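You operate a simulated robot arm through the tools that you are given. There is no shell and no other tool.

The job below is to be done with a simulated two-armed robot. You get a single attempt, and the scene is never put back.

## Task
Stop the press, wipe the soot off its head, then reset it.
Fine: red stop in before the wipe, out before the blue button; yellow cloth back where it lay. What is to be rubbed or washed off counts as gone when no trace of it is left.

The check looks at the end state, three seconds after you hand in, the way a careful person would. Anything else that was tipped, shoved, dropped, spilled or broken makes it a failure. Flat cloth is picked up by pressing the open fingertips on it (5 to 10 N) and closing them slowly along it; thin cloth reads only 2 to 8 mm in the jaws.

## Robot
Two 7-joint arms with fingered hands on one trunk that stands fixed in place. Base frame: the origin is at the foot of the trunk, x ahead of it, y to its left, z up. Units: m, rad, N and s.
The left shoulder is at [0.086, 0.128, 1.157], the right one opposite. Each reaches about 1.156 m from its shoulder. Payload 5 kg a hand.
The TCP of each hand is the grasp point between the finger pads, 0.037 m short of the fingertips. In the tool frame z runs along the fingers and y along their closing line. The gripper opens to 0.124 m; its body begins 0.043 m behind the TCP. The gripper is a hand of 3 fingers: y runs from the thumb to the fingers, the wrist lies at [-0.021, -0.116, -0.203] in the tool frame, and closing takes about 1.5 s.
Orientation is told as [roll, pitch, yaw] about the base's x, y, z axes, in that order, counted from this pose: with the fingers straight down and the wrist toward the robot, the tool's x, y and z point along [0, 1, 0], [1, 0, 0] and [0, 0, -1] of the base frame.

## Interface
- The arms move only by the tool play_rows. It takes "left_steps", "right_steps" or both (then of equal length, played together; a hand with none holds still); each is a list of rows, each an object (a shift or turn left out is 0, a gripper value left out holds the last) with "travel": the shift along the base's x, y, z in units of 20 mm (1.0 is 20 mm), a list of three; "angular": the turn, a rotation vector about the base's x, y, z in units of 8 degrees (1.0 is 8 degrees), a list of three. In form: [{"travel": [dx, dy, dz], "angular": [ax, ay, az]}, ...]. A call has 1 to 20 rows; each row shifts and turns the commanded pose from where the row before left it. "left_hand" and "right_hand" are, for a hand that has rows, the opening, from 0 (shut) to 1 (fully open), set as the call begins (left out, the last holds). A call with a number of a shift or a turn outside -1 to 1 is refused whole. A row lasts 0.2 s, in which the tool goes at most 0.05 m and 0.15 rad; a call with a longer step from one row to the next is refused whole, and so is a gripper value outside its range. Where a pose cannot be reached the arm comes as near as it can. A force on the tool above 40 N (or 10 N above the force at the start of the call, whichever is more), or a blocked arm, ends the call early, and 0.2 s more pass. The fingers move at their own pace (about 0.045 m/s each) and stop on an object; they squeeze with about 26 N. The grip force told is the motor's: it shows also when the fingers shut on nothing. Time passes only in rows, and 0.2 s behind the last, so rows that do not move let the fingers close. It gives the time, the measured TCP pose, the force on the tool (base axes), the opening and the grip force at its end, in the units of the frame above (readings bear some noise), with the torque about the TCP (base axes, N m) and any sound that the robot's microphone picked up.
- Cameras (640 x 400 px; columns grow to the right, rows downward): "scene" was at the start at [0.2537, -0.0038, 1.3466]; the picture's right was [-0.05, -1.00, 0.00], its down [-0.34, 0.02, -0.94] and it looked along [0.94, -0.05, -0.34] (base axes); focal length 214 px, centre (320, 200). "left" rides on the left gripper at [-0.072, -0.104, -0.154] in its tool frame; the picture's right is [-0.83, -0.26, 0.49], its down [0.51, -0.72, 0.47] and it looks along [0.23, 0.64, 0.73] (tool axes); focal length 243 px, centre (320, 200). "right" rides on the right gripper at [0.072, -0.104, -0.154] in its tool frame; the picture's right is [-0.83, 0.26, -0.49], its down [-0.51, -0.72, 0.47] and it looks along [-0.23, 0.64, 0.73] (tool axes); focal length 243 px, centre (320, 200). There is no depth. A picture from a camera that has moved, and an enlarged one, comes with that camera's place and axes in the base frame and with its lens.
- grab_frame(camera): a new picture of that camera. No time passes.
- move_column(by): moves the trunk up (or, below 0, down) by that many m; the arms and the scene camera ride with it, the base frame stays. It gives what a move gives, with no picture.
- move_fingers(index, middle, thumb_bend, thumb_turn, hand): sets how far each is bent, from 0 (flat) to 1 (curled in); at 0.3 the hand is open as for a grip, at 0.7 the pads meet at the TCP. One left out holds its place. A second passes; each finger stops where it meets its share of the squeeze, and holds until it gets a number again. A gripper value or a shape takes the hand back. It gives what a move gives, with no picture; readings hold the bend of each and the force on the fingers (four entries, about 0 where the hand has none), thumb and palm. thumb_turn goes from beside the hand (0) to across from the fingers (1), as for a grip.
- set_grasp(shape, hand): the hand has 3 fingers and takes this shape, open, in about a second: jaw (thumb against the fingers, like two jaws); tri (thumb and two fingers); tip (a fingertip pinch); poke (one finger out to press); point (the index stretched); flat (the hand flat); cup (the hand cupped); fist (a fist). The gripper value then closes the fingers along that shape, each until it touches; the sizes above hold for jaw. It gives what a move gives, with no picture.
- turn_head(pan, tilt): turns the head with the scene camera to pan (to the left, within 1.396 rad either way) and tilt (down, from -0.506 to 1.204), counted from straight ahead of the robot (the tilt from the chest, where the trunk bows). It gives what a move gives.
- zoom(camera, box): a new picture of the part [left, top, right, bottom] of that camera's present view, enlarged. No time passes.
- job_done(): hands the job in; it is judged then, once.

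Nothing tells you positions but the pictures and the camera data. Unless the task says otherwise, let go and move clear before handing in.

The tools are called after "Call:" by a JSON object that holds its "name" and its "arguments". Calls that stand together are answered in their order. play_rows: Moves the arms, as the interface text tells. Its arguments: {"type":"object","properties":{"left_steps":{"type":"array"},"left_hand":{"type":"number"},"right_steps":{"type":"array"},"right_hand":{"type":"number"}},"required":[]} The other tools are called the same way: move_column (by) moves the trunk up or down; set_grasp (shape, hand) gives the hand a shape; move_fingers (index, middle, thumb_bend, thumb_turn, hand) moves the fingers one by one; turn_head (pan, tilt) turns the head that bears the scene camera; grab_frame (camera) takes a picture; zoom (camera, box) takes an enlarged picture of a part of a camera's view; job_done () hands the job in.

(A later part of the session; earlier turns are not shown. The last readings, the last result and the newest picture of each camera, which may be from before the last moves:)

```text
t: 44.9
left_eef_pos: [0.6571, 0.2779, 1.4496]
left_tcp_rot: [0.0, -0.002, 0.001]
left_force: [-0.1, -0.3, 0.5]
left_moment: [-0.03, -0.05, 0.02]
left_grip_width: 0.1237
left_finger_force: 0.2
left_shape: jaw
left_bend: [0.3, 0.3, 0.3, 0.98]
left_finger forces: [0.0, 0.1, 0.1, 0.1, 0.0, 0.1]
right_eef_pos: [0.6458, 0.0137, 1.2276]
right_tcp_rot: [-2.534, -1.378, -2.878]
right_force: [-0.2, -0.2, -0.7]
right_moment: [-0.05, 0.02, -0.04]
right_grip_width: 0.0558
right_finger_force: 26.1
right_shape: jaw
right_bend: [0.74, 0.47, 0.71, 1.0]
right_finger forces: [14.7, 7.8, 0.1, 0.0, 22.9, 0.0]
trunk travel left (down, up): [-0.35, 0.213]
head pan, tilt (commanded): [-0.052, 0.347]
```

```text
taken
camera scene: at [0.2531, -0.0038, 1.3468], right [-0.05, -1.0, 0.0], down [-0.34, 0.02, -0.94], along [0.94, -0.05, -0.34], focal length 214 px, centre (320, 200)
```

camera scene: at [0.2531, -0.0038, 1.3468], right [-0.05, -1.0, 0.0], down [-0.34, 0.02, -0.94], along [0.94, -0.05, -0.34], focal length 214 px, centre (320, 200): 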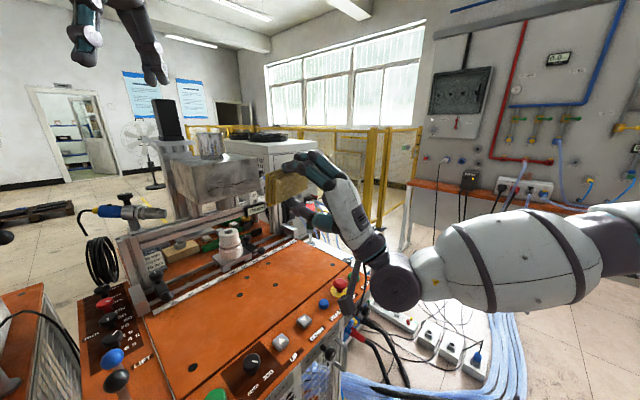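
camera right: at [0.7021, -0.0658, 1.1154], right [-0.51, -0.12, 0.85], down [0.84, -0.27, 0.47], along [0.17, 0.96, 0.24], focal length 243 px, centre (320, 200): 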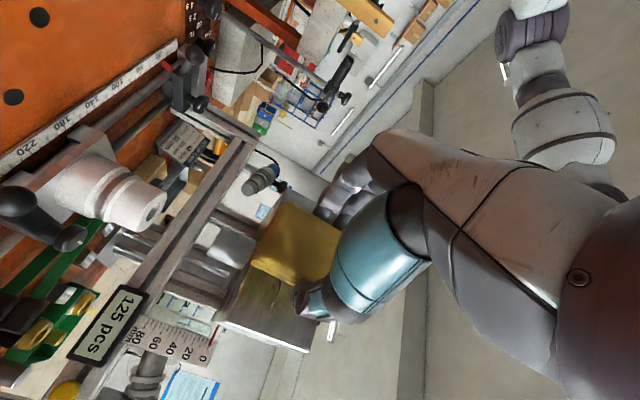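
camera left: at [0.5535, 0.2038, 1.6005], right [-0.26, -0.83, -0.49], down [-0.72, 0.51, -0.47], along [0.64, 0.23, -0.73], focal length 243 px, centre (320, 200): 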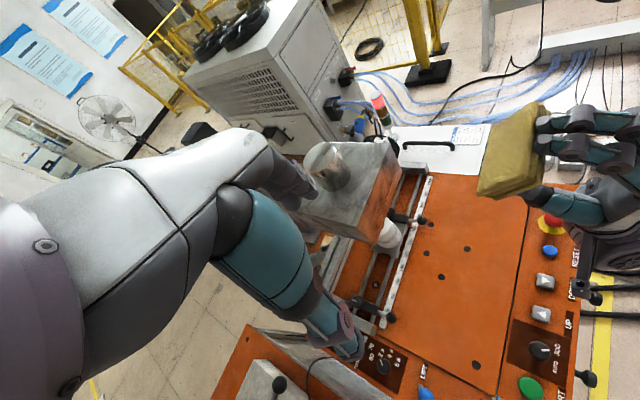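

Back at starting height. I raise the hand 0.1 m while levelling the pad, then lower the trunk 0.12 m.

Call:
{"name": "play_rows", "arguments": {"right_steps": [{"travel": [0, 0, 1], "angular": [-0.707, 0.707, -0.3]}, {"travel": [0, 0, 1], "angular": [-0.707, 0.707, -0.3]}, {"travel": [0, 0, 1]}, {"travel": [0, 0, 1]}, {"travel": [0, 0, 1]}, {"travel": [0, 0, 0]}]}}

Call:
{"name": "move_column", "arguments": {"by": -0.12}}

Call:
{"name": "grab_frame", "arguments": {"camera": "scene"}}

Call:
{"name": "grab_frame", "arguments": {"camera": "left"}}

```text
t: 46.3
left_eef_pos: [0.6593, 0.2775, 1.4474]
left_tcp_rot: [0.001, 0.002, 0.001]
left_force: [-0.1, 0.3, -0.6]
left_moment: [0.0, 0.01, -0.02]
left_grip_width: 0.1237
left_finger_force: 0.1
left_shape: jaw
left_bend: [0.3, 0.3, 0.3, 0.98]
left_finger forces: [0.0, 0.0, 0.0, 0.1, 0.1, 0.0]
right_eef_pos: [0.6473, 0.0107, 1.3266]
right_tcp_rot: [-0.662, -1.416, 1.462]
right_force: [-1.0, 0.3, -0.5]
right_moment: [0.01, -0.02, 0.01]
right_grip_width: 0.0554
right_finger_force: 26.1
right_shape: jaw
right_bend: [0.74, 0.48, 0.71, 1.0]
right_finger forces: [14.7, 7.9, 0.1, 0.1, 23.1, 0.0]
trunk travel left (down, up): [-0.35, 0.213]
head pan, tilt (commanded): [-0.052, 0.347]
```

```text
t: 47.8
left_eef_pos: [0.6563, 0.2784, 1.328]
left_tcp_rot: [0.0, -0.001, 0.002]
left_force: [0.5, -1.3, 0.5]
left_moment: [0.01, 0.0, -0.02]
left_grip_width: 0.1237
left_finger_force: 0.1
left_shape: jaw
left_bend: [0.3, 0.3, 0.3, 0.98]
left_finger forces: [0.1, 0.0, 0.0, 0.0, 0.0, 0.1]
right_eef_pos: [0.6447, 0.0117, 1.2087]
right_tcp_rot: [-0.673, -1.417, 1.475]
right_force: [-0.1, 0.4, 0.1]
right_moment: [-0.02, -0.01, -0.02]
right_grip_width: 0.0554
right_finger_force: 25.9
right_shape: jaw
right_bend: [0.74, 0.48, 0.71, 1.0]
right_finger forces: [14.6, 7.9, 0.1, 0.1, 23.0, 0.0]
trunk travel left (down, up): [-0.23, 0.333]
head pan, tilt (commanded): [-0.052, 0.347]
```

```text
taken
camera scene: at [0.2855, -0.0039, 1.2229], right [-0.05, -1.0, 0.0], down [-0.34, 0.02, -0.94], along [0.94, -0.05, -0.34], focal length 214 px, centre (320, 200)
```

scene: 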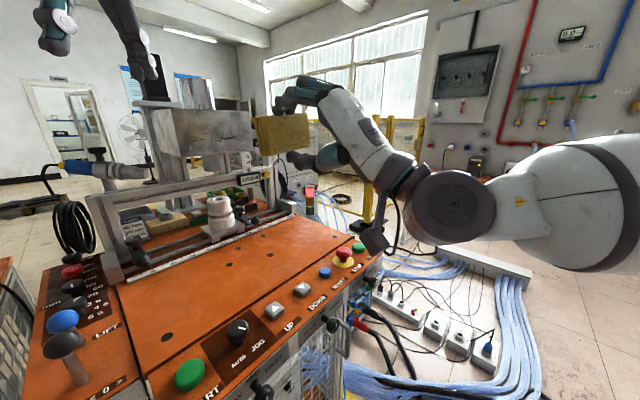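

```text
taken
camera left: at [0.5529, 0.2042, 1.4809], right [-0.26, -0.83, -0.49], down [-0.72, 0.51, -0.47], along [0.64, 0.23, -0.73], focal length 243 px, centre (320, 200)
```

left: 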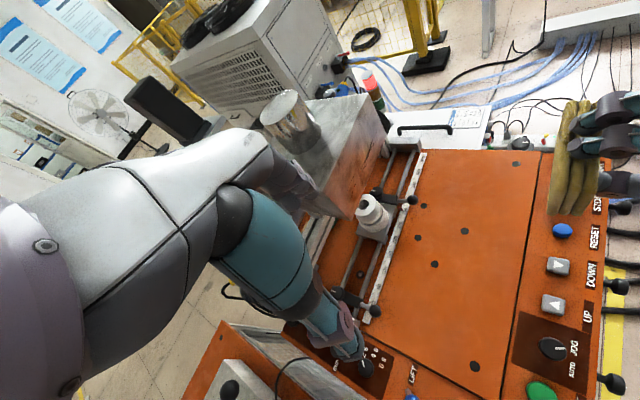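

The pad is level and square to the face. With the shoulders forward and lower, I now advance along the face normal.

Call:
{"name": "play_rows", "arguments": {"right_steps": [{"travel": [0.7, 0.7, -0.1]}, {"travel": [0.7, 0.7, -0.1]}, {"travel": [0.7, 0.7, -0.1]}, {"travel": [0.7, 0.7, -0.1]}, {"travel": [0.7, 0.7, -0.1]}, {"travel": [0.7, 0.7, -0.1]}, {"travel": [0.7, 0.7, -0.1]}, {"travel": [0.7, 0.7, 0]}, {"travel": [0.7, 0.7, 0]}, {"travel": [0.35, 0.35, 0]}, {"travel": [0, 0, 0]}]}}

Call:
{"name": "grab_frame", "arguments": {"camera": "scene"}}

Call:
{"name": "grab_frame", "arguments": {"camera": "left"}}

```text
t: 50.2
left_eef_pos: [0.6579, 0.2779, 1.3274]
left_tcp_rot: [-0.001, 0.0, 0.0]
left_force: [-0.2, 0.1, 0.1]
left_moment: [0.02, 0.0, -0.04]
left_grip_width: 0.1236
left_finger_force: 0.1
left_shape: jaw
left_bend: [0.3, 0.3, 0.3, 0.98]
left_finger forces: [0.0, 0.1, 0.0, 0.1, 0.0, 0.0]
right_eef_pos: [0.7794, 0.1446, 1.1928]
right_tcp_rot: [-0.667, -1.414, 1.47]
right_force: [0.6, -0.5, -0.1]
right_moment: [-0.04, 0.04, -0.03]
right_grip_width: 0.0554
right_finger_force: 26.2
right_shape: jaw
right_bend: [0.74, 0.48, 0.71, 1.0]
right_finger forces: [14.6, 8.0, 0.1, 0.1, 22.9, 0.1]
trunk travel left (down, up): [-0.23, 0.333]
head pan, tilt (commanded): [-0.052, 0.347]
```

```text
taken
camera scene: at [0.286, -0.0038, 1.2227], right [-0.05, -1.0, 0.0], down [-0.34, 0.02, -0.94], along [0.94, -0.05, -0.34], focal length 214 px, centre (320, 200)
```

scene: 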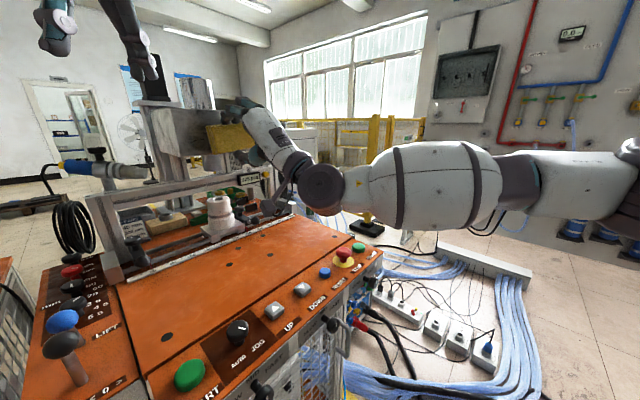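

```text
taken
camera left: at [0.5538, 0.2042, 1.4803], right [-0.26, -0.83, -0.49], down [-0.72, 0.51, -0.47], along [0.64, 0.23, -0.73], focal length 243 px, centre (320, 200)
```

left: 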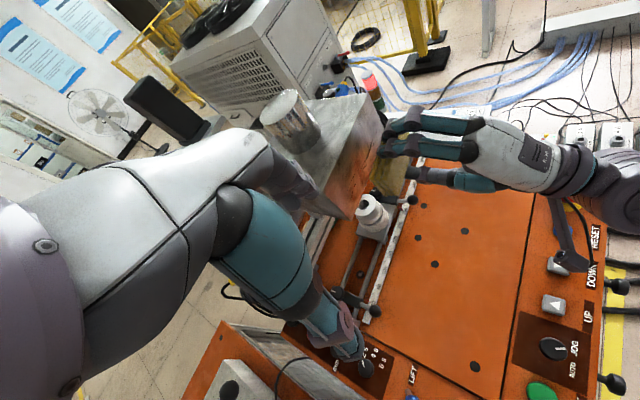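

No reach trouble so far; about 3 cm remain. I advance slowly to contact.

Call:
{"name": "play_rows", "arguments": {"right_steps": [{"travel": [0.35, 0.35, 0]}, {"travel": [0.35, 0.35, 0]}, {"travel": [0.2, 0.2, 0]}, {"travel": [0.07, 0.07, 0]}, {"travel": [0.07, 0.07, 0]}, {"travel": [0, 0, 0]}]}}

Call:
{"name": "zoom", "arguments": {"camera": "left", "box": [320, 80, 480, 220]}}

Call:
{"name": "zoom", "arguments": {"camera": "scene", "box": [140, 80, 320, 210]}}

```text
t: 51.6
left_eef_pos: [0.6587, 0.2782, 1.3267]
left_tcp_rot: [0.0, 0.0, 0.001]
left_force: [-0.2, 0.2, -0.8]
left_moment: [-0.02, 0.04, 0.01]
left_grip_width: 0.1237
left_finger_force: 0.1
left_shape: jaw
left_bend: [0.3, 0.3, 0.3, 0.98]
left_finger forces: [0.1, 0.0, 0.0, 0.0, 0.0, 0.0]
right_eef_pos: [0.7911, 0.1515, 1.1916]
right_tcp_rot: [-0.665, -1.415, 1.465]
right_force: [-0.1, 0.2, -0.6]
right_moment: [-0.02, 0.02, -0.01]
right_grip_width: 0.0556
right_finger_force: 26.6
right_shape: jaw
right_bend: [0.74, 0.48, 0.71, 1.0]
right_finger forces: [14.5, 7.9, 0.0, 0.0, 22.9, 0.0]
right hand out of reach, approached as far as the arm can: row 2, 3, 5
trunk travel left (down, up): [-0.23, 0.333]
head pan, tilt (commanded): [-0.052, 0.347]
```

```text
2.86 times, centred on (400, 150) of left
camera zoom: at [0.5544, 0.2043, 1.4801], right [-0.26, -0.83, -0.49], down [-0.72, 0.51, -0.47], along [0.64, 0.23, -0.73], focal length 693 px, centre (91, 343)
```

zoom: 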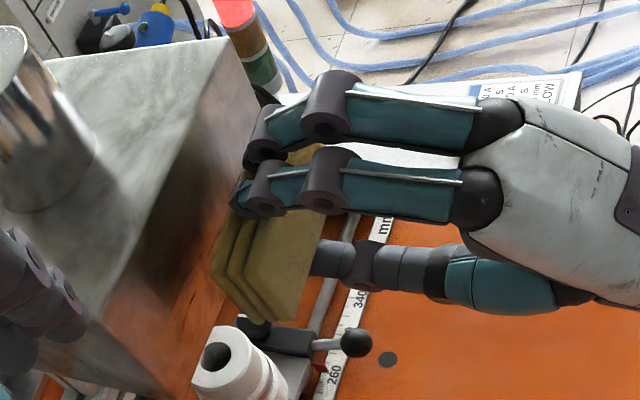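

```text
3.08 times, centred on (230, 145) of scene
camera zoom: at [0.2865, -0.0038, 1.2225], right [-0.05, -1.0, 0.0], down [-0.34, 0.02, -0.94], along [0.94, -0.05, -0.34], focal length 660 px, centre (597, 369)
```

zoom: 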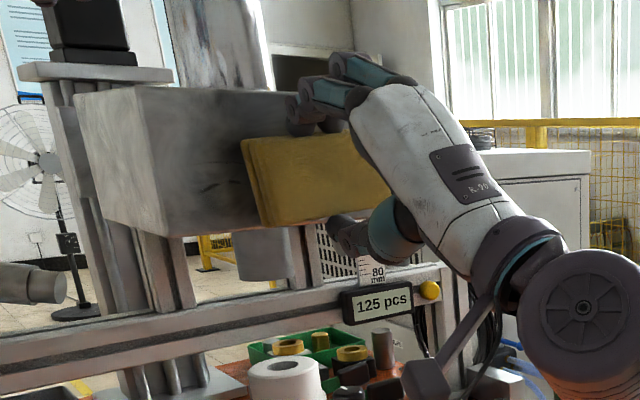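

Reach improved but is still 2 cm short at this roll; rolling the wrist to the right gained about 2.5 cm before. I combine both: retract, roll about 56°, move the left hand up out of the way, then lower the trunk another 0.1 m.

Call:
{"name": "play_rows", "arguments": {"right_steps": [{"travel": [-0.7, -0.7, 0.3]}, {"travel": [-0.7, -0.7, 0.3]}, {"travel": [0, 0, 0.63], "angular": [-0.707, -0.707, 0]}, {"travel": [0, 0, 0.63], "angular": [-0.707, -0.707, 0]}, {"travel": [0, 0, 0.63], "angular": [-0.707, -0.707, 0]}, {"travel": [0, 0, 0.63], "angular": [-0.707, -0.707, 0]}, {"travel": [0, 0, 0.63], "angular": [-0.707, -0.707, 0]}, {"travel": [0, 0, 0.63], "angular": [-0.707, -0.707, 0]}, {"travel": [0, 0, 0.63], "angular": [-0.707, -0.707, 0]}, {"travel": [0, 0, 0]}], "left_steps": [{"travel": [-0.33, 0, 0.67]}, {"travel": [-0.33, 0, 0.67]}, {"travel": [-0.33, 0, 0.67]}, {"travel": [-0.33, 0, 0.67]}, {"travel": [-0.33, 0, 0.67]}, {"travel": [-0.33, 0, 0.67]}, {"travel": [-0.33, 0, 0.67]}, {"travel": [-0.33, 0, 0.67]}, {"travel": [-0.33, 0, 0.67]}, {"travel": [0, 0, 0]}]}}

Call:
{"name": "move_column", "arguments": {"by": -0.1}}

Call:
{"name": "grab_frame", "arguments": {"camera": "scene"}}

Call:
{"name": "grab_frame", "arguments": {"camera": "left"}}

```text
t: 53.8
left_eef_pos: [0.5983, 0.2778, 1.4492]
left_tcp_rot: [0.001, 0.0, 0.002]
left_force: [-0.4, 0.5, -0.5]
left_moment: [-0.01, 0.04, 0.01]
left_grip_width: 0.1239
left_finger_force: 0.0
left_shape: jaw
left_bend: [0.3, 0.3, 0.3, 0.98]
left_finger forces: [0.0, 0.1, 0.1, 0.0, 0.1, 0.1]
right_eef_pos: [0.7622, 0.1238, 1.2931]
right_tcp_rot: [-1.486, -0.493, 2.22]
right_force: [0.3, 0.2, -0.1]
right_moment: [-0.02, 0.01, -0.01]
right_grip_width: 0.0553
right_finger_force: 25.4
right_shape: jaw
right_bend: [0.74, 0.48, 0.71, 1.0]
right_finger forces: [14.7, 7.9, 0.1, 0.0, 22.8, 0.0]
trunk travel left (down, up): [-0.23, 0.333]
head pan, tilt (commanded): [-0.052, 0.347]
```

```text
t: 55.2
left_eef_pos: [0.5986, 0.2781, 1.3486]
left_tcp_rot: [-0.002, -0.002, 0.003]
left_force: [-0.5, 0.0, -0.8]
left_moment: [0.01, -0.03, 0.0]
left_grip_width: 0.1238
left_finger_force: 0.1
left_shape: jaw
left_bend: [0.3, 0.3, 0.3, 0.98]
left_finger forces: [0.0, 0.1, 0.1, 0.0, 0.0, 0.1]
right_eef_pos: [0.7618, 0.1245, 1.1958]
right_tcp_rot: [-1.485, -0.49, 2.222]
right_force: [0.1, -0.6, 0.0]
right_moment: [-0.01, -0.02, -0.01]
right_grip_width: 0.0553
right_finger_force: 26.2
right_shape: jaw
right_bend: [0.74, 0.48, 0.71, 1.0]
right_finger forces: [14.7, 7.7, 0.0, 0.1, 22.7, 0.1]
trunk travel left (down, up): [-0.13, 0.433]
head pan, tilt (commanded): [-0.052, 0.347]
```

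```text
taken
camera scene: at [0.3234, -0.0039, 1.1052], right [-0.05, -1.0, 0.0], down [-0.34, 0.02, -0.94], along [0.94, -0.05, -0.34], focal length 214 px, centre (320, 200)
```

scene: 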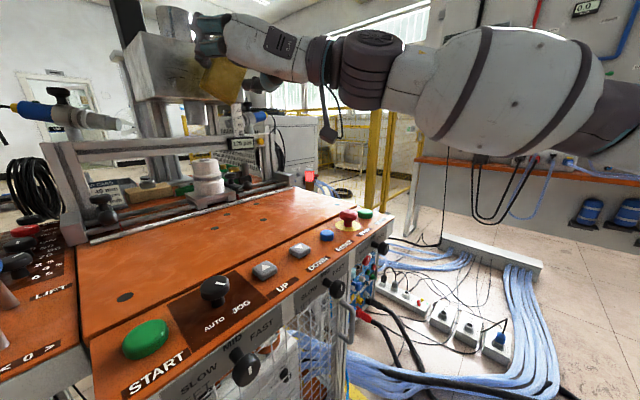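

```text
taken
camera left: at [0.4925, 0.204, 1.5018], right [-0.26, -0.83, -0.49], down [-0.72, 0.51, -0.47], along [0.64, 0.23, -0.73], focal length 243 px, centre (320, 200)
```

left: 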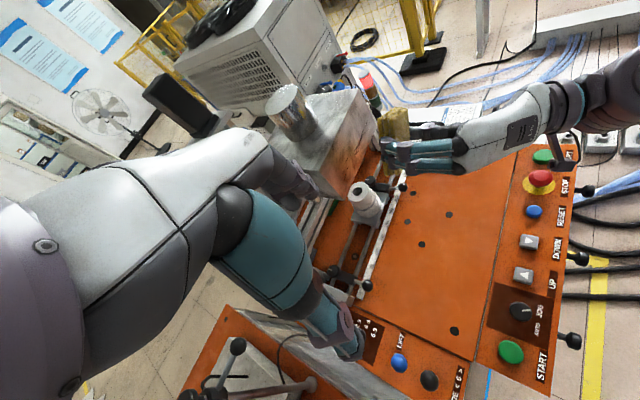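

Now I advance again, slowly near the end.

Call:
{"name": "play_rows", "arguments": {"right_steps": [{"travel": [0.35, 0.35, 0]}, {"travel": [0.35, 0.35, 0]}, {"travel": [0.35, 0.35, 0]}, {"travel": [0.35, 0.35, 0]}, {"travel": [0.2, 0.2, 0]}, {"travel": [0.1, 0.1, 0]}, {"travel": [0.1, 0.1, 0]}, {"travel": [0.1, 0.1, 0]}, {"travel": [0, 0, 0]}]}}

Call:
{"name": "zoom", "arguments": {"camera": "left", "box": [300, 80, 440, 200]}}

Call:
{"name": "zoom", "arguments": {"camera": "scene", "box": [120, 20, 300, 140]}}

```text
t: 57.2
left_eef_pos: [0.5976, 0.2768, 1.3481]
left_tcp_rot: [-0.001, 0.0, 0.003]
left_force: [0.0, 0.5, -0.8]
left_moment: [0.06, 0.02, 0.01]
left_grip_width: 0.1237
left_finger_force: 0.0
left_shape: jaw
left_bend: [0.3, 0.3, 0.3, 0.98]
left_finger forces: [0.0, 0.1, 0.1, 0.0, 0.1, 0.0]
right_eef_pos: [0.8002, 0.1629, 1.1941]
right_tcp_rot: [-1.483, -0.489, 2.22]
right_force: [0.6, -0.9, -1.1]
right_moment: [0.05, 0.06, 0.01]
right_grip_width: 0.0555
right_finger_force: 26.0
right_shape: jaw
right_bend: [0.74, 0.48, 0.71, 1.0]
right_finger forces: [14.6, 7.8, 0.1, 0.0, 22.7, 0.0]
trunk travel left (down, up): [-0.13, 0.433]
head pan, tilt (commanded): [-0.052, 0.347]
```

```text
3.33 times, centred on (370, 140) of left
camera zoom: at [0.4945, 0.2042, 1.5009], right [-0.26, -0.83, -0.49], down [-0.72, 0.51, -0.47], along [0.64, 0.23, -0.73], focal length 809 px, centre (153, 400)
```

zoom: 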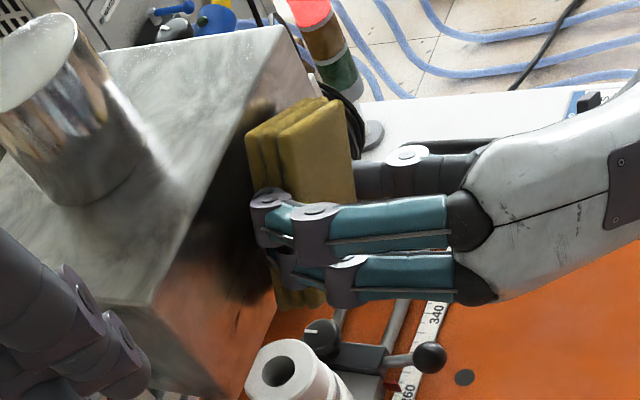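

```text
3.33 times, centred on (210, 80) of scene
camera zoom: at [0.3244, -0.0038, 1.1047], right [-0.05, -1.0, 0.0], down [-0.34, 0.02, -0.94], along [0.94, -0.05, -0.34], focal length 715 px, centre (687, 600)
```

zoom: 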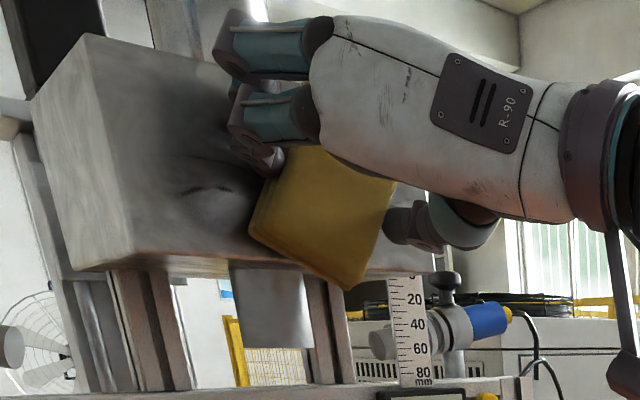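

No reach warnings this time, and the pad is nearly touching. I continue in 2 mm steps.

Call:
{"name": "play_rows", "arguments": {"right_steps": [{"travel": [0.07, 0.07, 0]}, {"travel": [0.07, 0.07, 0]}, {"travel": [0.07, 0.07, 0]}, {"travel": [0, 0, 0]}]}}

```text
t: 58.2
left_eef_pos: [0.5985, 0.2772, 1.3471]
left_tcp_rot: [0.001, 0.003, 0.002]
left_force: [0.1, 0.1, 0.5]
left_moment: [0.01, 0.03, -0.01]
left_grip_width: 0.1237
left_finger_force: 0.0
left_shape: jaw
left_bend: [0.3, 0.3, 0.3, 0.98]
left_finger forces: [0.0, 0.1, 0.0, 0.1, 0.0, 0.0]
right_eef_pos: [0.8028, 0.1634, 1.1919]
right_tcp_rot: [-1.483, -0.485, 2.227]
right_force: [0.7, 0.0, -1.2]
right_moment: [-0.01, 0.02, -0.01]
right_grip_width: 0.0553
right_finger_force: 26.9
right_shape: jaw
right_bend: [0.74, 0.48, 0.71, 1.0]
right_finger forces: [14.8, 7.8, 0.0, 0.0, 22.7, 0.0]
right hand out of reach, approached as far as the arm can: row 2, 3
trunk travel left (down, up): [-0.13, 0.433]
head pan, tilt (commanded): [-0.052, 0.347]
```

The roll gives about 5 mm too little. A better way: roll back level and yaw the hand about 24° to the right, so the pad's free left end (61 mm tall) leads like a squeegee with fingers well clear; this needs less leftward reach.

Call:
{"name": "play_rows", "arguments": {"right_steps": [{"travel": [-0.7, -0.7, 0]}, {"travel": [-0.7, -0.7, 0]}, {"travel": [-0.3, -0.3, 0], "angular": [0.707, 0.707, 0]}, {"travel": [0, 0, 0], "angular": [0.707, 0.707, 0]}, {"travel": [0, 0, 0], "angular": [0.707, 0.707, 0]}, {"travel": [0, 0, 0], "angular": [0.707, 0.707, 0]}, {"travel": [0, 0, 0], "angular": [0.707, 0.707, 0]}, {"travel": [0, 0, 0], "angular": [0.707, 0.707, 0]}, {"travel": [0, 0, 0], "angular": [0.707, 0.707, 0]}, {"travel": [0, 0, 0], "angular": [0.53, 0.53, 0]}, {"travel": [0, 0, 0], "angular": [0, 0, -1]}, {"travel": [0, 0, 0], "angular": [0, 0, -1]}, {"travel": [0, 0, 0], "angular": [0, 0, -1]}, {"travel": [0, 0, 0]}]}}

Call:
{"name": "zoom", "arguments": {"camera": "left", "box": [300, 60, 500, 220]}}

Call:
{"name": "grab_frame", "arguments": {"camera": "scene"}}

```text
t: 61.2
left_eef_pos: [0.597, 0.2783, 1.3472]
left_tcp_rot: [-0.002, 0.0, 0.003]
left_force: [0.6, -0.4, -0.1]
left_moment: [0.0, -0.03, 0.01]
left_grip_width: 0.1238
left_finger_force: 0.1
left_shape: jaw
left_bend: [0.3, 0.3, 0.3, 0.98]
left_finger forces: [0.0, 0.0, 0.0, 0.1, 0.0, 0.0]
right_eef_pos: [0.7819, 0.0995, 1.1925]
right_tcp_rot: [0.072, -1.452, 0.384]
right_force: [-0.8, 0.2, -0.8]
right_moment: [-0.03, 0.02, -0.02]
right_grip_width: 0.0553
right_finger_force: 25.7
right_shape: jaw
right_bend: [0.74, 0.48, 0.71, 1.0]
right_finger forces: [15.1, 8.4, 0.0, 0.0, 23.9, 0.1]
right hand out of reach, approached as far as the arm can: row 12, 13
trunk travel left (down, up): [-0.13, 0.433]
head pan, tilt (commanded): [-0.052, 0.347]
```

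```text
2.50 times, centred on (400, 140) of left
camera zoom: at [0.4936, 0.2049, 1.5011], right [-0.26, -0.83, -0.49], down [-0.72, 0.51, -0.47], along [0.64, 0.23, -0.73], focal length 606 px, centre (120, 350)
```

zoom: 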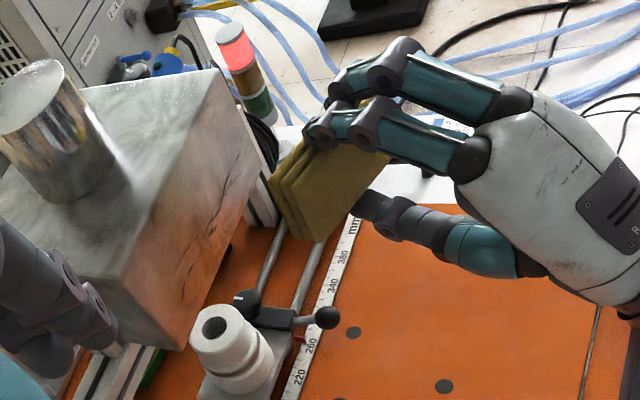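

```text
taken
camera scene: at [0.3237, -0.0033, 1.105], right [-0.05, -1.0, 0.0], down [-0.34, 0.02, -0.94], along [0.94, -0.05, -0.34], focal length 214 px, centre (320, 200)
```

scene: 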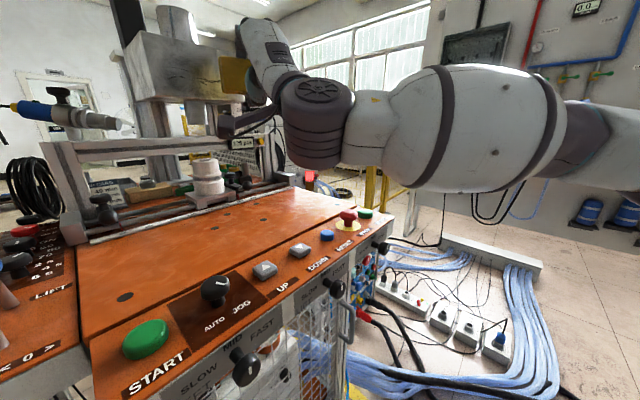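

Yawing right hit the limit, so the constraint is the hand bending right relative to the forearm. I yaw the other way instead (about 20° left past square), so the pad's free right end leads.

Call:
{"name": "play_rows", "arguments": {"right_steps": [{"travel": [-0.4, 0.1, 0], "angular": [0, 0, 1]}, {"travel": [-0.4, 0.2, 0], "angular": [0, 0, 1]}, {"travel": [-0.4, 0.3, 0], "angular": [0, 0, 1]}, {"travel": [-0.4, 0.3, 0], "angular": [0, 0, 1]}, {"travel": [-0.4, 0.3, 0], "angular": [0, 0, 1]}, {"travel": [-0.4, 0.3, 0], "angular": [0, 0, 0.5]}, {"travel": [0, 0, 0]}]}}

Call:
{"name": "zoom", "arguments": {"camera": "left", "box": [280, 60, 480, 220]}}

Call:
{"name": "grab_frame", "arguments": {"camera": "scene"}}

```text
t: 62.8
left_eef_pos: [0.5986, 0.278, 1.3487]
left_tcp_rot: [-0.001, 0.001, 0.003]
left_force: [-0.8, -0.1, 0.2]
left_moment: [-0.02, -0.01, 0.04]
left_grip_width: 0.1236
left_finger_force: 0.0
left_shape: jaw
left_bend: [0.3, 0.3, 0.3, 0.98]
left_finger forces: [0.1, 0.0, 0.1, 0.1, 0.0, 0.1]
right_eef_pos: [0.7333, 0.1278, 1.1918]
right_tcp_rot: [0.077, -1.45, 1.151]
right_force: [-0.6, 0.5, 0.1]
right_moment: [-0.03, -0.02, -0.02]
right_grip_width: 0.0553
right_finger_force: 25.8
right_shape: jaw
right_bend: [0.74, 0.48, 0.71, 1.0]
right_finger forces: [15.0, 8.2, 0.0, 0.1, 23.9, 0.0]
trunk travel left (down, up): [-0.13, 0.433]
head pan, tilt (commanded): [-0.052, 0.347]
```

```text
2.50 times, centred on (380, 140) of left
camera zoom: at [0.4941, 0.2042, 1.5011], right [-0.26, -0.83, -0.49], down [-0.72, 0.51, -0.47], along [0.64, 0.23, -0.73], focal length 606 px, centre (170, 350)
```

zoom: 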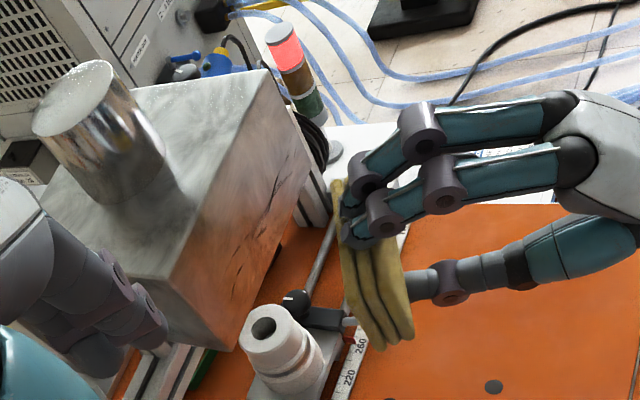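

```text
taken
camera scene: at [0.3242, -0.0038, 1.1049], right [-0.05, -1.0, 0.0], down [-0.34, 0.02, -0.94], along [0.94, -0.05, -0.34], focal length 214 px, centre (320, 200)
```

scene: 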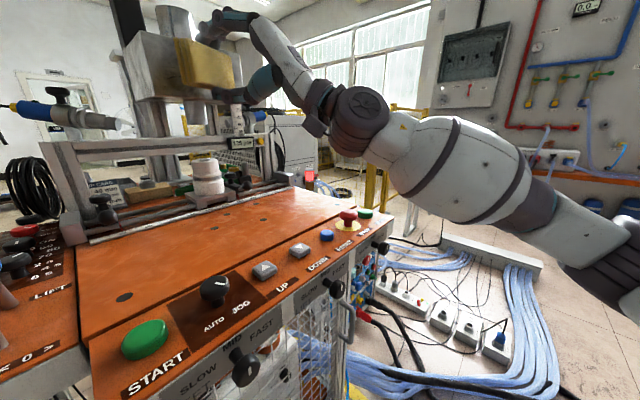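

The posture is much better now (elbow lower). I advance along the face normal again with the pad's right end leading.

Call:
{"name": "play_rows", "arguments": {"right_steps": [{"travel": [0.35, 0.35, 0]}, {"travel": [0.35, 0.35, 0]}, {"travel": [0.35, 0.35, 0]}, {"travel": [0.35, 0.35, 0]}, {"travel": [0.35, 0.35, 0]}, {"travel": [0.1, 0.1, 0]}, {"travel": [0.1, 0.1, 0]}, {"travel": [0, 0, 0]}]}}

Call:
{"name": "zoom", "arguments": {"camera": "left", "box": [280, 60, 480, 220]}}

Call:
{"name": "zoom", "arguments": {"camera": "scene", "box": [120, 0, 300, 130]}}

```text
t: 64.6
left_eef_pos: [0.5981, 0.2785, 1.3495]
left_tcp_rot: [0.001, 0.0, 0.002]
left_force: [0.0, -0.1, 0.6]
left_moment: [-0.05, 0.03, 0.01]
left_grip_width: 0.1238
left_finger_force: 0.1
left_shape: jaw
left_bend: [0.3, 0.3, 0.3, 0.98]
left_finger forces: [0.0, 0.0, 0.1, 0.0, 0.0, 0.0]
right_eef_pos: [0.771, 0.1657, 1.1924]
right_tcp_rot: [0.086, -1.45, 1.137]
right_force: [-1.7, -0.2, -0.5]
right_moment: [-0.03, 0.06, 0.01]
right_grip_width: 0.055
right_finger_force: 25.9
right_shape: jaw
right_bend: [0.74, 0.48, 0.71, 1.0]
right_finger forces: [15.2, 8.4, 0.0, 0.1, 24.0, 0.0]
right hand out of reach, approached as far as the arm can: row 7
trunk travel left (down, up): [-0.13, 0.433]
head pan, tilt (commanded): [-0.052, 0.347]
```

```text
2.50 times, centred on (380, 140) of left
camera zoom: at [0.4945, 0.2042, 1.5009], right [-0.26, -0.83, -0.49], down [-0.72, 0.51, -0.47], along [0.64, 0.23, -0.73], focal length 606 px, centre (170, 350)
```

zoom: 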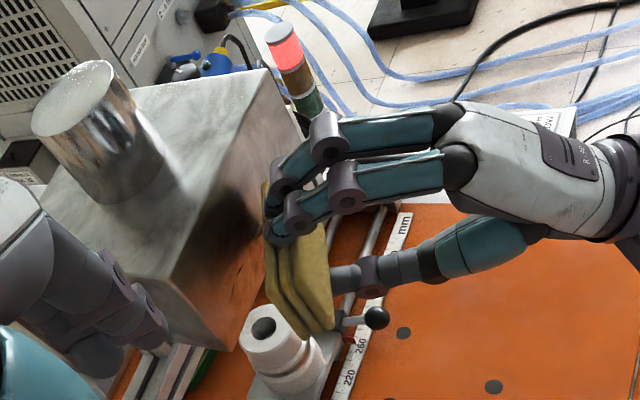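

```text
3.08 times, centred on (210, 65) of scene
camera zoom: at [0.3244, -0.0038, 1.1048], right [-0.05, -1.0, 0.0], down [-0.34, 0.02, -0.94], along [0.94, -0.05, -0.34], focal length 660 px, centre (658, 615)
```

zoom: 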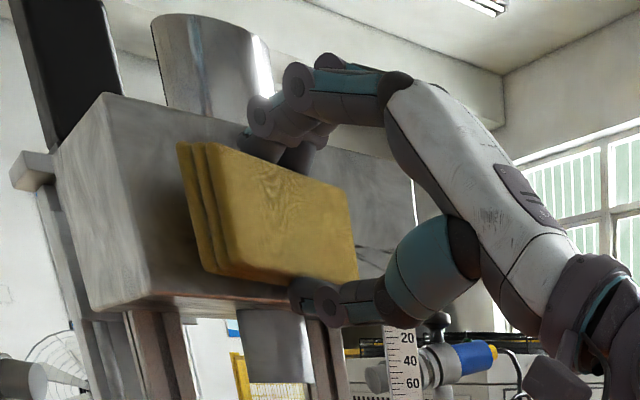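

Still about 1 cm short; the upper arm seems to be at its rotation limit, and each lowering of the trunk has helped. I retract, raise the right hand, pull the left hand back out of the way, and lower the trunk a further 0.12 m.

Call:
{"name": "play_rows", "arguments": {"right_steps": [{"travel": [-0.7, -0.7, 0]}, {"travel": [-0.7, -0.7, 0]}, {"travel": [-0.7, -0.7, 0]}, {"travel": [0, 0, 1]}, {"travel": [0, 0, 1]}, {"travel": [0, 0, 1]}, {"travel": [0, 0, 1]}, {"travel": [0, 0, 1]}, {"travel": [0, 0, 1]}, {"travel": [0, 0, 0]}], "left_steps": [{"travel": [-0.8, 0.1, 0]}, {"travel": [-0.8, 0.1, 0]}, {"travel": [-0.8, 0.1, 0]}, {"travel": [-0.8, 0.1, 0]}, {"travel": [-0.8, 0.1, 0]}, {"travel": [-0.8, 0.1, 0]}, {"travel": [-0.8, 0.1, 0]}, {"travel": [-0.8, 0.1, 0]}, {"travel": [-0.8, 0.1, 0]}, {"travel": [0, 0, 0]}]}}

Call:
{"name": "grab_frame", "arguments": {"camera": "left"}}

Call:
{"name": "grab_frame", "arguments": {"camera": "scene"}}

```text
t: 66.8
left_eef_pos: [0.455, 0.2951, 1.3479]
left_tcp_rot: [0.002, -0.001, 0.003]
left_force: [0.6, -0.9, 0.3]
left_moment: [-0.02, 0.05, 0.04]
left_grip_width: 0.1236
left_finger_force: 0.1
left_shape: jaw
left_bend: [0.3, 0.3, 0.3, 0.98]
left_finger forces: [0.1, 0.0, 0.1, 0.0, 0.0, 0.0]
right_eef_pos: [0.7287, 0.1222, 1.3117]
right_tcp_rot: [0.085, -1.45, 1.141]
right_force: [0.9, 0.2, -0.3]
right_moment: [-0.03, 0.01, 0.02]
right_grip_width: 0.0551
right_finger_force: 26.2
right_shape: jaw
right_bend: [0.74, 0.48, 0.71, 1.0]
right_finger forces: [15.2, 8.2, 0.0, 0.0, 24.0, 0.1]
trunk travel left (down, up): [-0.13, 0.433]
head pan, tilt (commanded): [-0.052, 0.347]
```

```text
taken
camera left: at [0.3514, 0.2213, 1.5009], right [-0.26, -0.83, -0.49], down [-0.72, 0.51, -0.47], along [0.64, 0.23, -0.73], focal length 243 px, centre (320, 200)
```

left: 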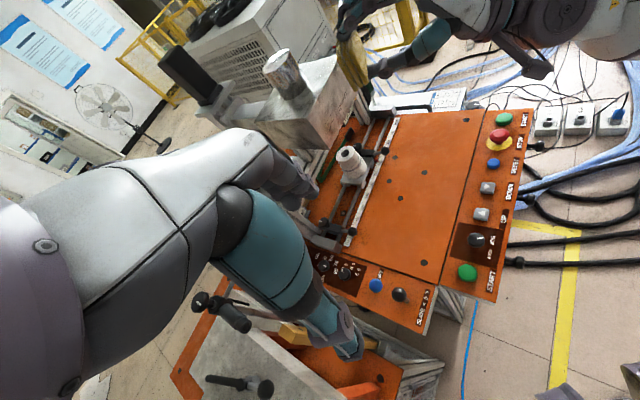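

```text
taken
camera scene: at [0.3251, -0.004, 1.1044], right [-0.05, -1.0, 0.0], down [-0.34, 0.02, -0.94], along [0.94, -0.05, -0.34], focal length 214 px, centre (320, 200)
```

scene: 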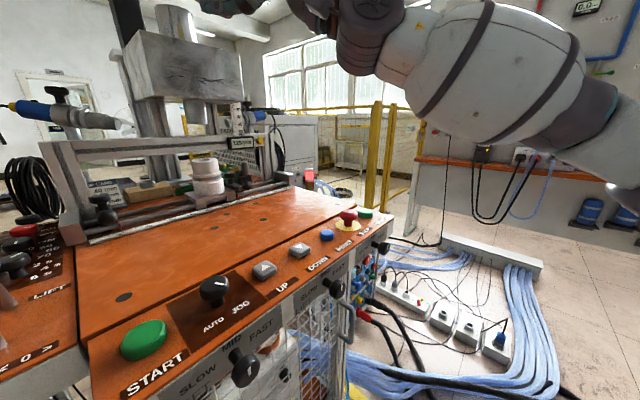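

Call:
{"name": "zoom", "arguments": {"camera": "scene", "box": [110, 10, 270, 130]}}

Call:
{"name": "move_column", "arguments": {"by": -0.12}}

Call:
{"name": "grab_frame", "arguments": {"camera": "scene"}}

Call:
{"name": "grab_frame", "arguments": {"camera": "left"}}

```text
3.33 times, centred on (190, 70) of scene
camera zoom: at [0.3251, -0.004, 1.1044], right [-0.05, -1.0, 0.0], down [-0.34, 0.02, -0.94], along [0.94, -0.05, -0.34], focal length 715 px, centre (753, 633)
```

zoom: 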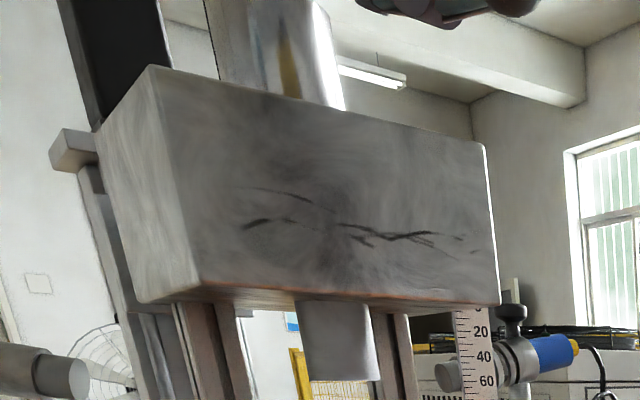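

```text
t: 68.3
left_eef_pos: [0.4542, 0.2949, 1.2293]
left_tcp_rot: [-0.001, 0.0, 0.001]
left_force: [-0.1, -0.3, 0.2]
left_moment: [-0.01, -0.04, -0.01]
left_grip_width: 0.1236
left_finger_force: 0.1
left_shape: jaw
left_bend: [0.3, 0.3, 0.3, 0.98]
left_finger forces: [0.0, 0.1, 0.0, 0.0, 0.0, 0.0]
right_eef_pos: [0.7286, 0.1237, 1.1915]
right_tcp_rot: [0.076, -1.451, 1.151]
right_force: [1.2, -0.5, 0.1]
right_moment: [-0.01, -0.01, -0.04]
right_grip_width: 0.0552
right_finger_force: 26.2
right_shape: jaw
right_bend: [0.74, 0.48, 0.71, 1.0]
right_finger forces: [15.1, 8.3, 0.1, 0.0, 23.8, 0.0]
trunk travel left (down, up): [-0.01, 0.553]
head pan, tilt (commanded): [-0.052, 0.347]
```

```text
taken
camera scene: at [0.3602, -0.0038, 0.9857], right [-0.05, -1.0, 0.0], down [-0.34, 0.02, -0.94], along [0.94, -0.05, -0.34], focal length 214 px, centre (320, 200)
```

scene: 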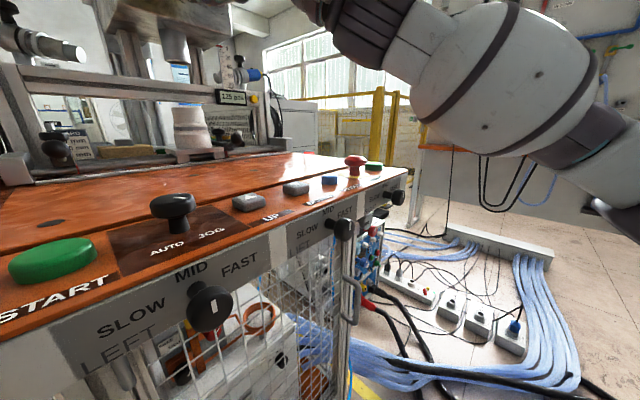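

```text
taken
camera left: at [0.3503, 0.2221, 1.3808], right [-0.26, -0.83, -0.49], down [-0.72, 0.51, -0.47], along [0.64, 0.23, -0.73], focal length 243 px, centre (320, 200)
```

left: 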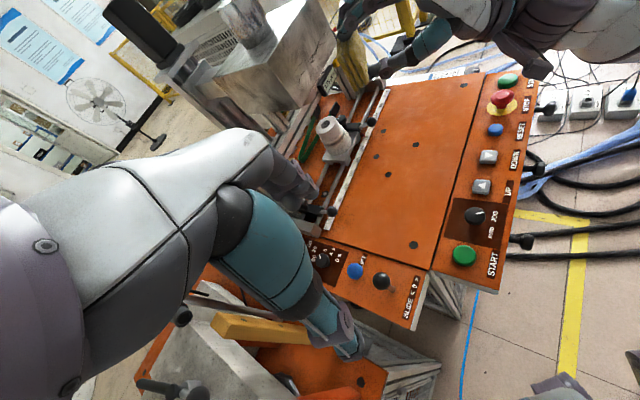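

The trunk is at its lowest and nothing touches. I advance toward the face again.

Call:
{"name": "play_rows", "arguments": {"right_steps": [{"travel": [0.35, 0.35, 0]}, {"travel": [0.35, 0.35, 0]}, {"travel": [0.35, 0.35, 0]}, {"travel": [0.35, 0.35, 0]}, {"travel": [0.35, 0.35, 0]}, {"travel": [0.35, 0.35, 0]}, {"travel": [0.1, 0.1, 0]}, {"travel": [0.1, 0.1, 0]}, {"travel": [0, 0, 0]}]}}

Call:
{"name": "zoom", "arguments": {"camera": "left", "box": [200, 0, 420, 150]}}

Call:
{"name": "grab_frame", "arguments": {"camera": "right"}}

```text
t: 70.3
left_eef_pos: [0.4551, 0.2947, 1.2277]
left_tcp_rot: [-0.002, 0.0, 0.003]
left_force: [0.4, 0.1, 0.4]
left_moment: [0.03, 0.0, -0.01]
left_grip_width: 0.1237
left_finger_force: 0.0
left_shape: jaw
left_bend: [0.3, 0.3, 0.3, 0.98]
left_finger forces: [0.0, 0.0, 0.0, 0.0, 0.1, 0.0]
right_eef_pos: [0.7696, 0.1622, 1.1906]
right_tcp_rot: [0.079, -1.452, 1.146]
right_force: [0.5, -0.8, -0.7]
right_moment: [-0.04, 0.01, 0.0]
right_grip_width: 0.0551
right_finger_force: 25.9
right_shape: jaw
right_bend: [0.74, 0.48, 0.71, 1.0]
right_finger forces: [15.0, 8.3, 0.1, 0.1, 23.7, 0.0]
right hand out of reach, approached as far as the arm can: row 6, 7
trunk travel left (down, up): [-0.01, 0.553]
head pan, tilt (commanded): [-0.052, 0.347]
```

```text
2.67 times, centred on (310, 75) of left
camera zoom: at [0.3507, 0.2221, 1.3808], right [-0.26, -0.83, -0.49], down [-0.72, 0.51, -0.47], along [0.64, 0.23, -0.73], focal length 647 px, centre (347, 533)
```

zoom: 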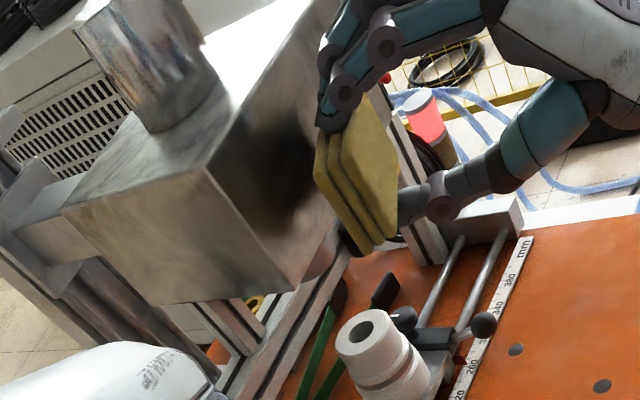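

```text
taken
camera right: at [0.6444, 0.03, 1.1063], right [0.63, -0.71, 0.31], down [0.6, 0.19, -0.78], along [0.49, 0.68, 0.55], focal length 243 px, centre (320, 200)
```

right: 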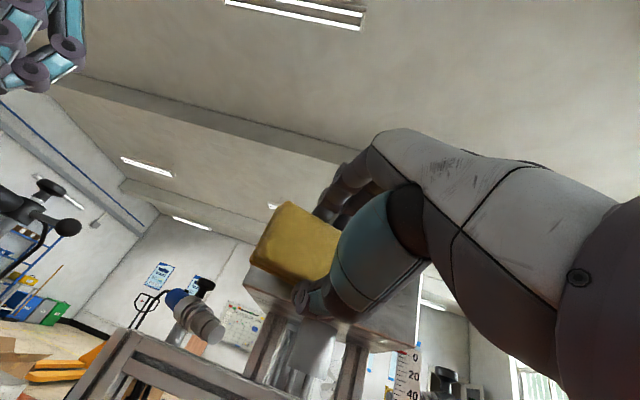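

Every failed approach fits the same picture: the right elbow can't come further left than about y=-0.37, so I need the hand's axis in line with the forearm (roll to the right) combined with this low trunk, which carries the elbow forward. I retract, square up the yaw, and roll about 88°.

Call:
{"name": "play_rows", "arguments": {"right_steps": [{"travel": [-0.7, -0.7, 0]}, {"travel": [-0.7, -0.7, 0]}, {"travel": [0, 0, 0], "angular": [0, 0, -1]}, {"travel": [0, 0, 0], "angular": [-0.707, -0.707, -1]}, {"travel": [0, 0, 0], "angular": [-0.707, -0.707, -0.3]}, {"travel": [0, 0, 0], "angular": [-0.707, -0.707, 0]}, {"travel": [0, 0, 0], "angular": [-0.707, -0.707, 0]}, {"travel": [0, 0, 0], "angular": [-0.707, -0.707, 0]}, {"travel": [0, 0, 0], "angular": [-0.707, -0.707, 0]}, {"travel": [0, 0, 0], "angular": [-0.707, -0.707, 0]}, {"travel": [0, 0, 0], "angular": [-0.707, -0.707, 0]}, {"travel": [0, 0, 0]}]}}

Call:
{"name": "grab_frame", "arguments": {"camera": "scene"}}

```text
refused: row 4 steps farther than a row can; nothing moved
```

```text
taken
camera scene: at [0.3604, -0.0038, 0.9856], right [-0.05, -1.0, 0.0], down [-0.34, 0.02, -0.94], along [0.94, -0.05, -0.34], focal length 214 px, centre (320, 200)
```

scene: 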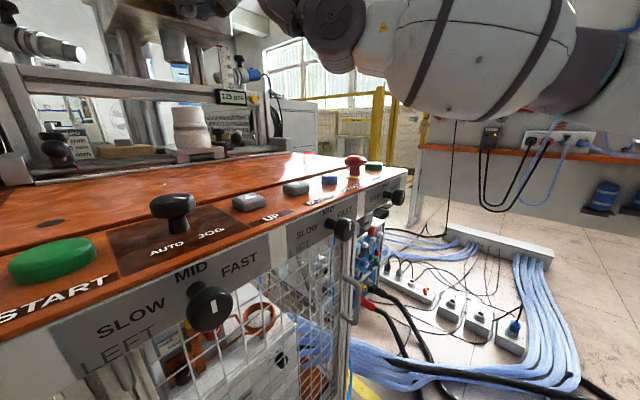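

The combined turn in one row was too large, so nothing moved. I split the yaw and roll into separate rows.

Call:
{"name": "play_rows", "arguments": {"right_steps": [{"travel": [-0.7, -0.7, 0]}, {"travel": [-0.7, -0.7, 0]}, {"travel": [0, 0, 0], "angular": [0, 0, -1]}, {"travel": [0, 0, 0], "angular": [0, 0, -1]}, {"travel": [0, 0, 0], "angular": [0, 0, -1]}, {"travel": [0, 0, 0], "angular": [-0.707, -0.707, 0]}, {"travel": [0, 0, 0], "angular": [-0.707, -0.707, 0]}, {"travel": [0, 0, 0], "angular": [-0.707, -0.707, 0]}, {"travel": [0, 0, 0], "angular": [-0.707, -0.707, 0]}, {"travel": [0, 0, 0], "angular": [-0.707, -0.707, 0]}, {"travel": [0, 0, 0], "angular": [-0.707, -0.707, 0]}, {"travel": [0, 0, 0], "angular": [-0.707, -0.707, 0]}, {"travel": [0, 0, 0], "angular": [-0.707, -0.707, 0]}, {"travel": [0, 0, 0]}]}}

Call:
{"name": "grab_frame", "arguments": {"camera": "scene"}}

Call:
{"name": "zoom", "arguments": {"camera": "left", "box": [200, 0, 420, 150]}}

```text
t: 73.3
left_eef_pos: [0.4545, 0.2959, 1.2293]
left_tcp_rot: [0.0, -0.002, 0.003]
left_force: [0.5, 0.6, -0.3]
left_moment: [0.04, 0.06, 0.03]
left_grip_width: 0.124
left_finger_force: 0.1
left_shape: jaw
left_bend: [0.3, 0.3, 0.3, 0.98]
left_finger forces: [0.0, 0.1, 0.0, 0.1, 0.0, 0.0]
right_eef_pos: [0.743, 0.1367, 1.1917]
right_tcp_rot: [-1.49, -0.457, 2.223]
right_force: [-0.5, -0.2, 0.3]
right_moment: [-0.03, 0.03, 0.04]
right_grip_width: 0.0546
right_finger_force: 25.9
right_shape: jaw
right_bend: [0.74, 0.48, 0.71, 1.0]
right_finger forces: [14.6, 7.9, 0.0, 0.0, 22.8, 0.0]
trunk travel left (down, up): [-0.01, 0.553]
head pan, tilt (commanded): [-0.052, 0.347]
```

```text
taken
camera scene: at [0.3605, -0.0038, 0.9856], right [-0.05, -1.0, 0.0], down [-0.34, 0.02, -0.94], along [0.94, -0.05, -0.34], focal length 214 px, centre (320, 200)
```

scene: 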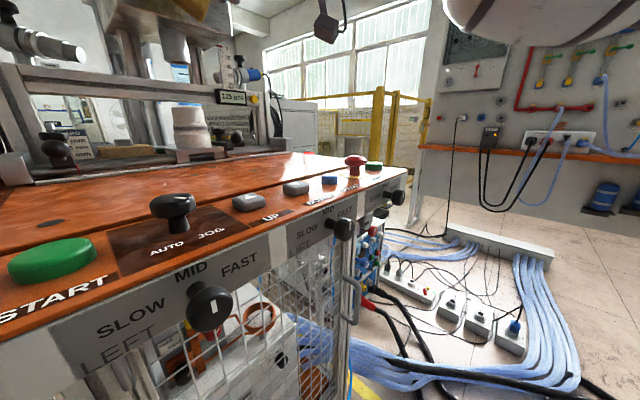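

```text
2.67 times, centred on (310, 75) of left
camera zoom: at [0.3508, 0.2221, 1.3808], right [-0.26, -0.83, -0.49], down [-0.72, 0.51, -0.47], along [0.64, 0.23, -0.73], focal length 647 px, centre (347, 533)
```

zoom: 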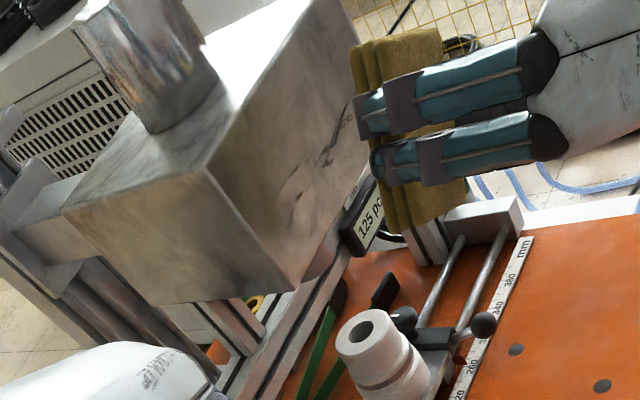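

Rolled 64° now. I turn the scene camera up toward the head and advance.

Call:
{"name": "turn_head", "arguments": {"pan": 0.35, "tilt": -0.25}}

Call:
{"name": "play_rows", "arguments": {"right_steps": [{"travel": [0.35, 0.35, 0]}, {"travel": [0.35, 0.35, 0]}, {"travel": [0.35, 0.35, 0]}, {"travel": [0.35, 0.35, 0]}, {"travel": [0.35, 0.35, 0]}, {"travel": [0.2, 0.2, 0]}, {"travel": [0.1, 0.1, 0]}, {"travel": [0.1, 0.1, 0]}, {"travel": [0, 0, 0]}]}}

Call:
{"name": "grab_frame", "arguments": {"camera": "scene"}}

Call:
{"name": "zoom", "arguments": {"camera": "left", "box": [200, 0, 420, 150]}}

```text
t: 74.3
left_eef_pos: [0.4546, 0.296, 1.2293]
left_tcp_rot: [0.001, 0.0, 0.001]
left_force: [0.6, 0.0, -0.2]
left_moment: [-0.01, -0.01, -0.03]
left_grip_width: 0.1236
left_finger_force: 0.1
left_shape: jaw
left_bend: [0.3, 0.3, 0.3, 0.98]
left_finger forces: [0.1, 0.0, 0.0, 0.0, 0.0, 0.1]
right_eef_pos: [0.7417, 0.1349, 1.1913]
right_tcp_rot: [-1.488, -0.455, 2.224]
right_force: [-0.6, 0.2, 0.0]
right_moment: [-0.01, 0.03, -0.02]
right_grip_width: 0.055
right_finger_force: 25.8
right_shape: jaw
right_bend: [0.74, 0.48, 0.71, 1.0]
right_finger forces: [14.6, 7.8, 0.0, 0.1, 22.8, 0.0]
trunk travel left (down, up): [-0.01, 0.553]
head pan, tilt (commanded): [0.351, -0.25]
```

```text
t: 76.3
left_eef_pos: [0.4551, 0.2957, 1.2278]
left_tcp_rot: [0.001, 0.0, 0.001]
left_force: [-0.2, 0.0, 0.2]
left_moment: [0.03, 0.0, 0.01]
left_grip_width: 0.1237
left_finger_force: 0.1
left_shape: jaw
left_bend: [0.3, 0.3, 0.3, 0.98]
left_finger forces: [0.0, 0.0, 0.0, 0.0, 0.1, 0.0]
right_eef_pos: [0.7783, 0.1644, 1.1872]
right_tcp_rot: [-1.488, -0.458, 2.223]
right_force: [0.1, 0.7, 0.0]
right_moment: [0.0, 0.03, 0.01]
right_grip_width: 0.0549
right_finger_force: 25.6
right_shape: jaw
right_bend: [0.74, 0.48, 0.71, 1.0]
right_finger forces: [14.6, 8.0, 0.1, 0.1, 22.8, 0.0]
right hand out of reach, approached as far as the arm can: row 5, 6, 8
trunk travel left (down, up): [-0.01, 0.553]
head pan, tilt (commanded): [0.351, -0.25]
```

```text
taken
camera scene: at [0.3434, 0.0289, 1.0392], right [0.34, -0.94, 0.0], down [0.23, 0.09, -0.97], along [0.91, 0.33, 0.25], focal length 214 px, centre (320, 200)
```

scene: 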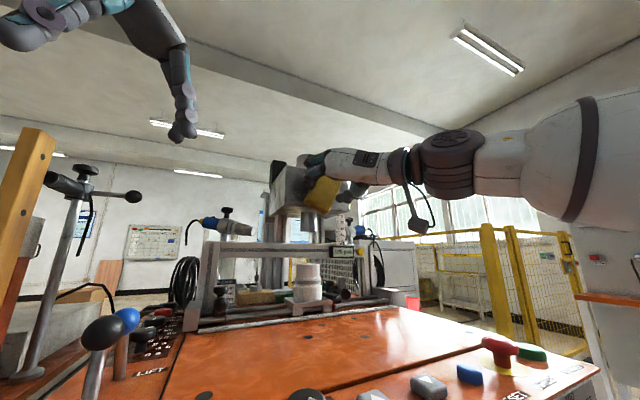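

```text
2.67 times, centred on (310, 75) of left
camera zoom: at [0.3505, 0.2222, 1.3808], right [-0.26, -0.83, -0.49], down [-0.72, 0.51, -0.47], along [0.64, 0.23, -0.73], focal length 647 px, centre (347, 533)
```

zoom: 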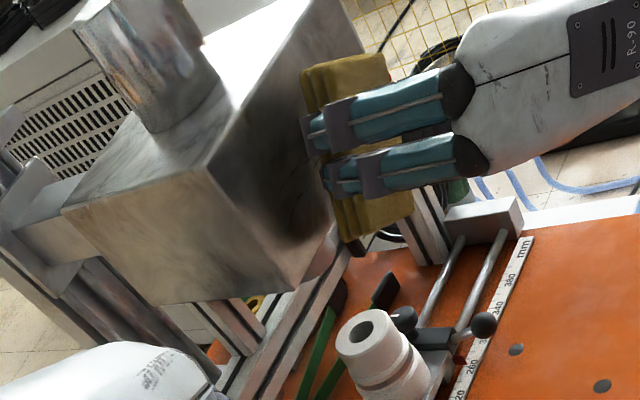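

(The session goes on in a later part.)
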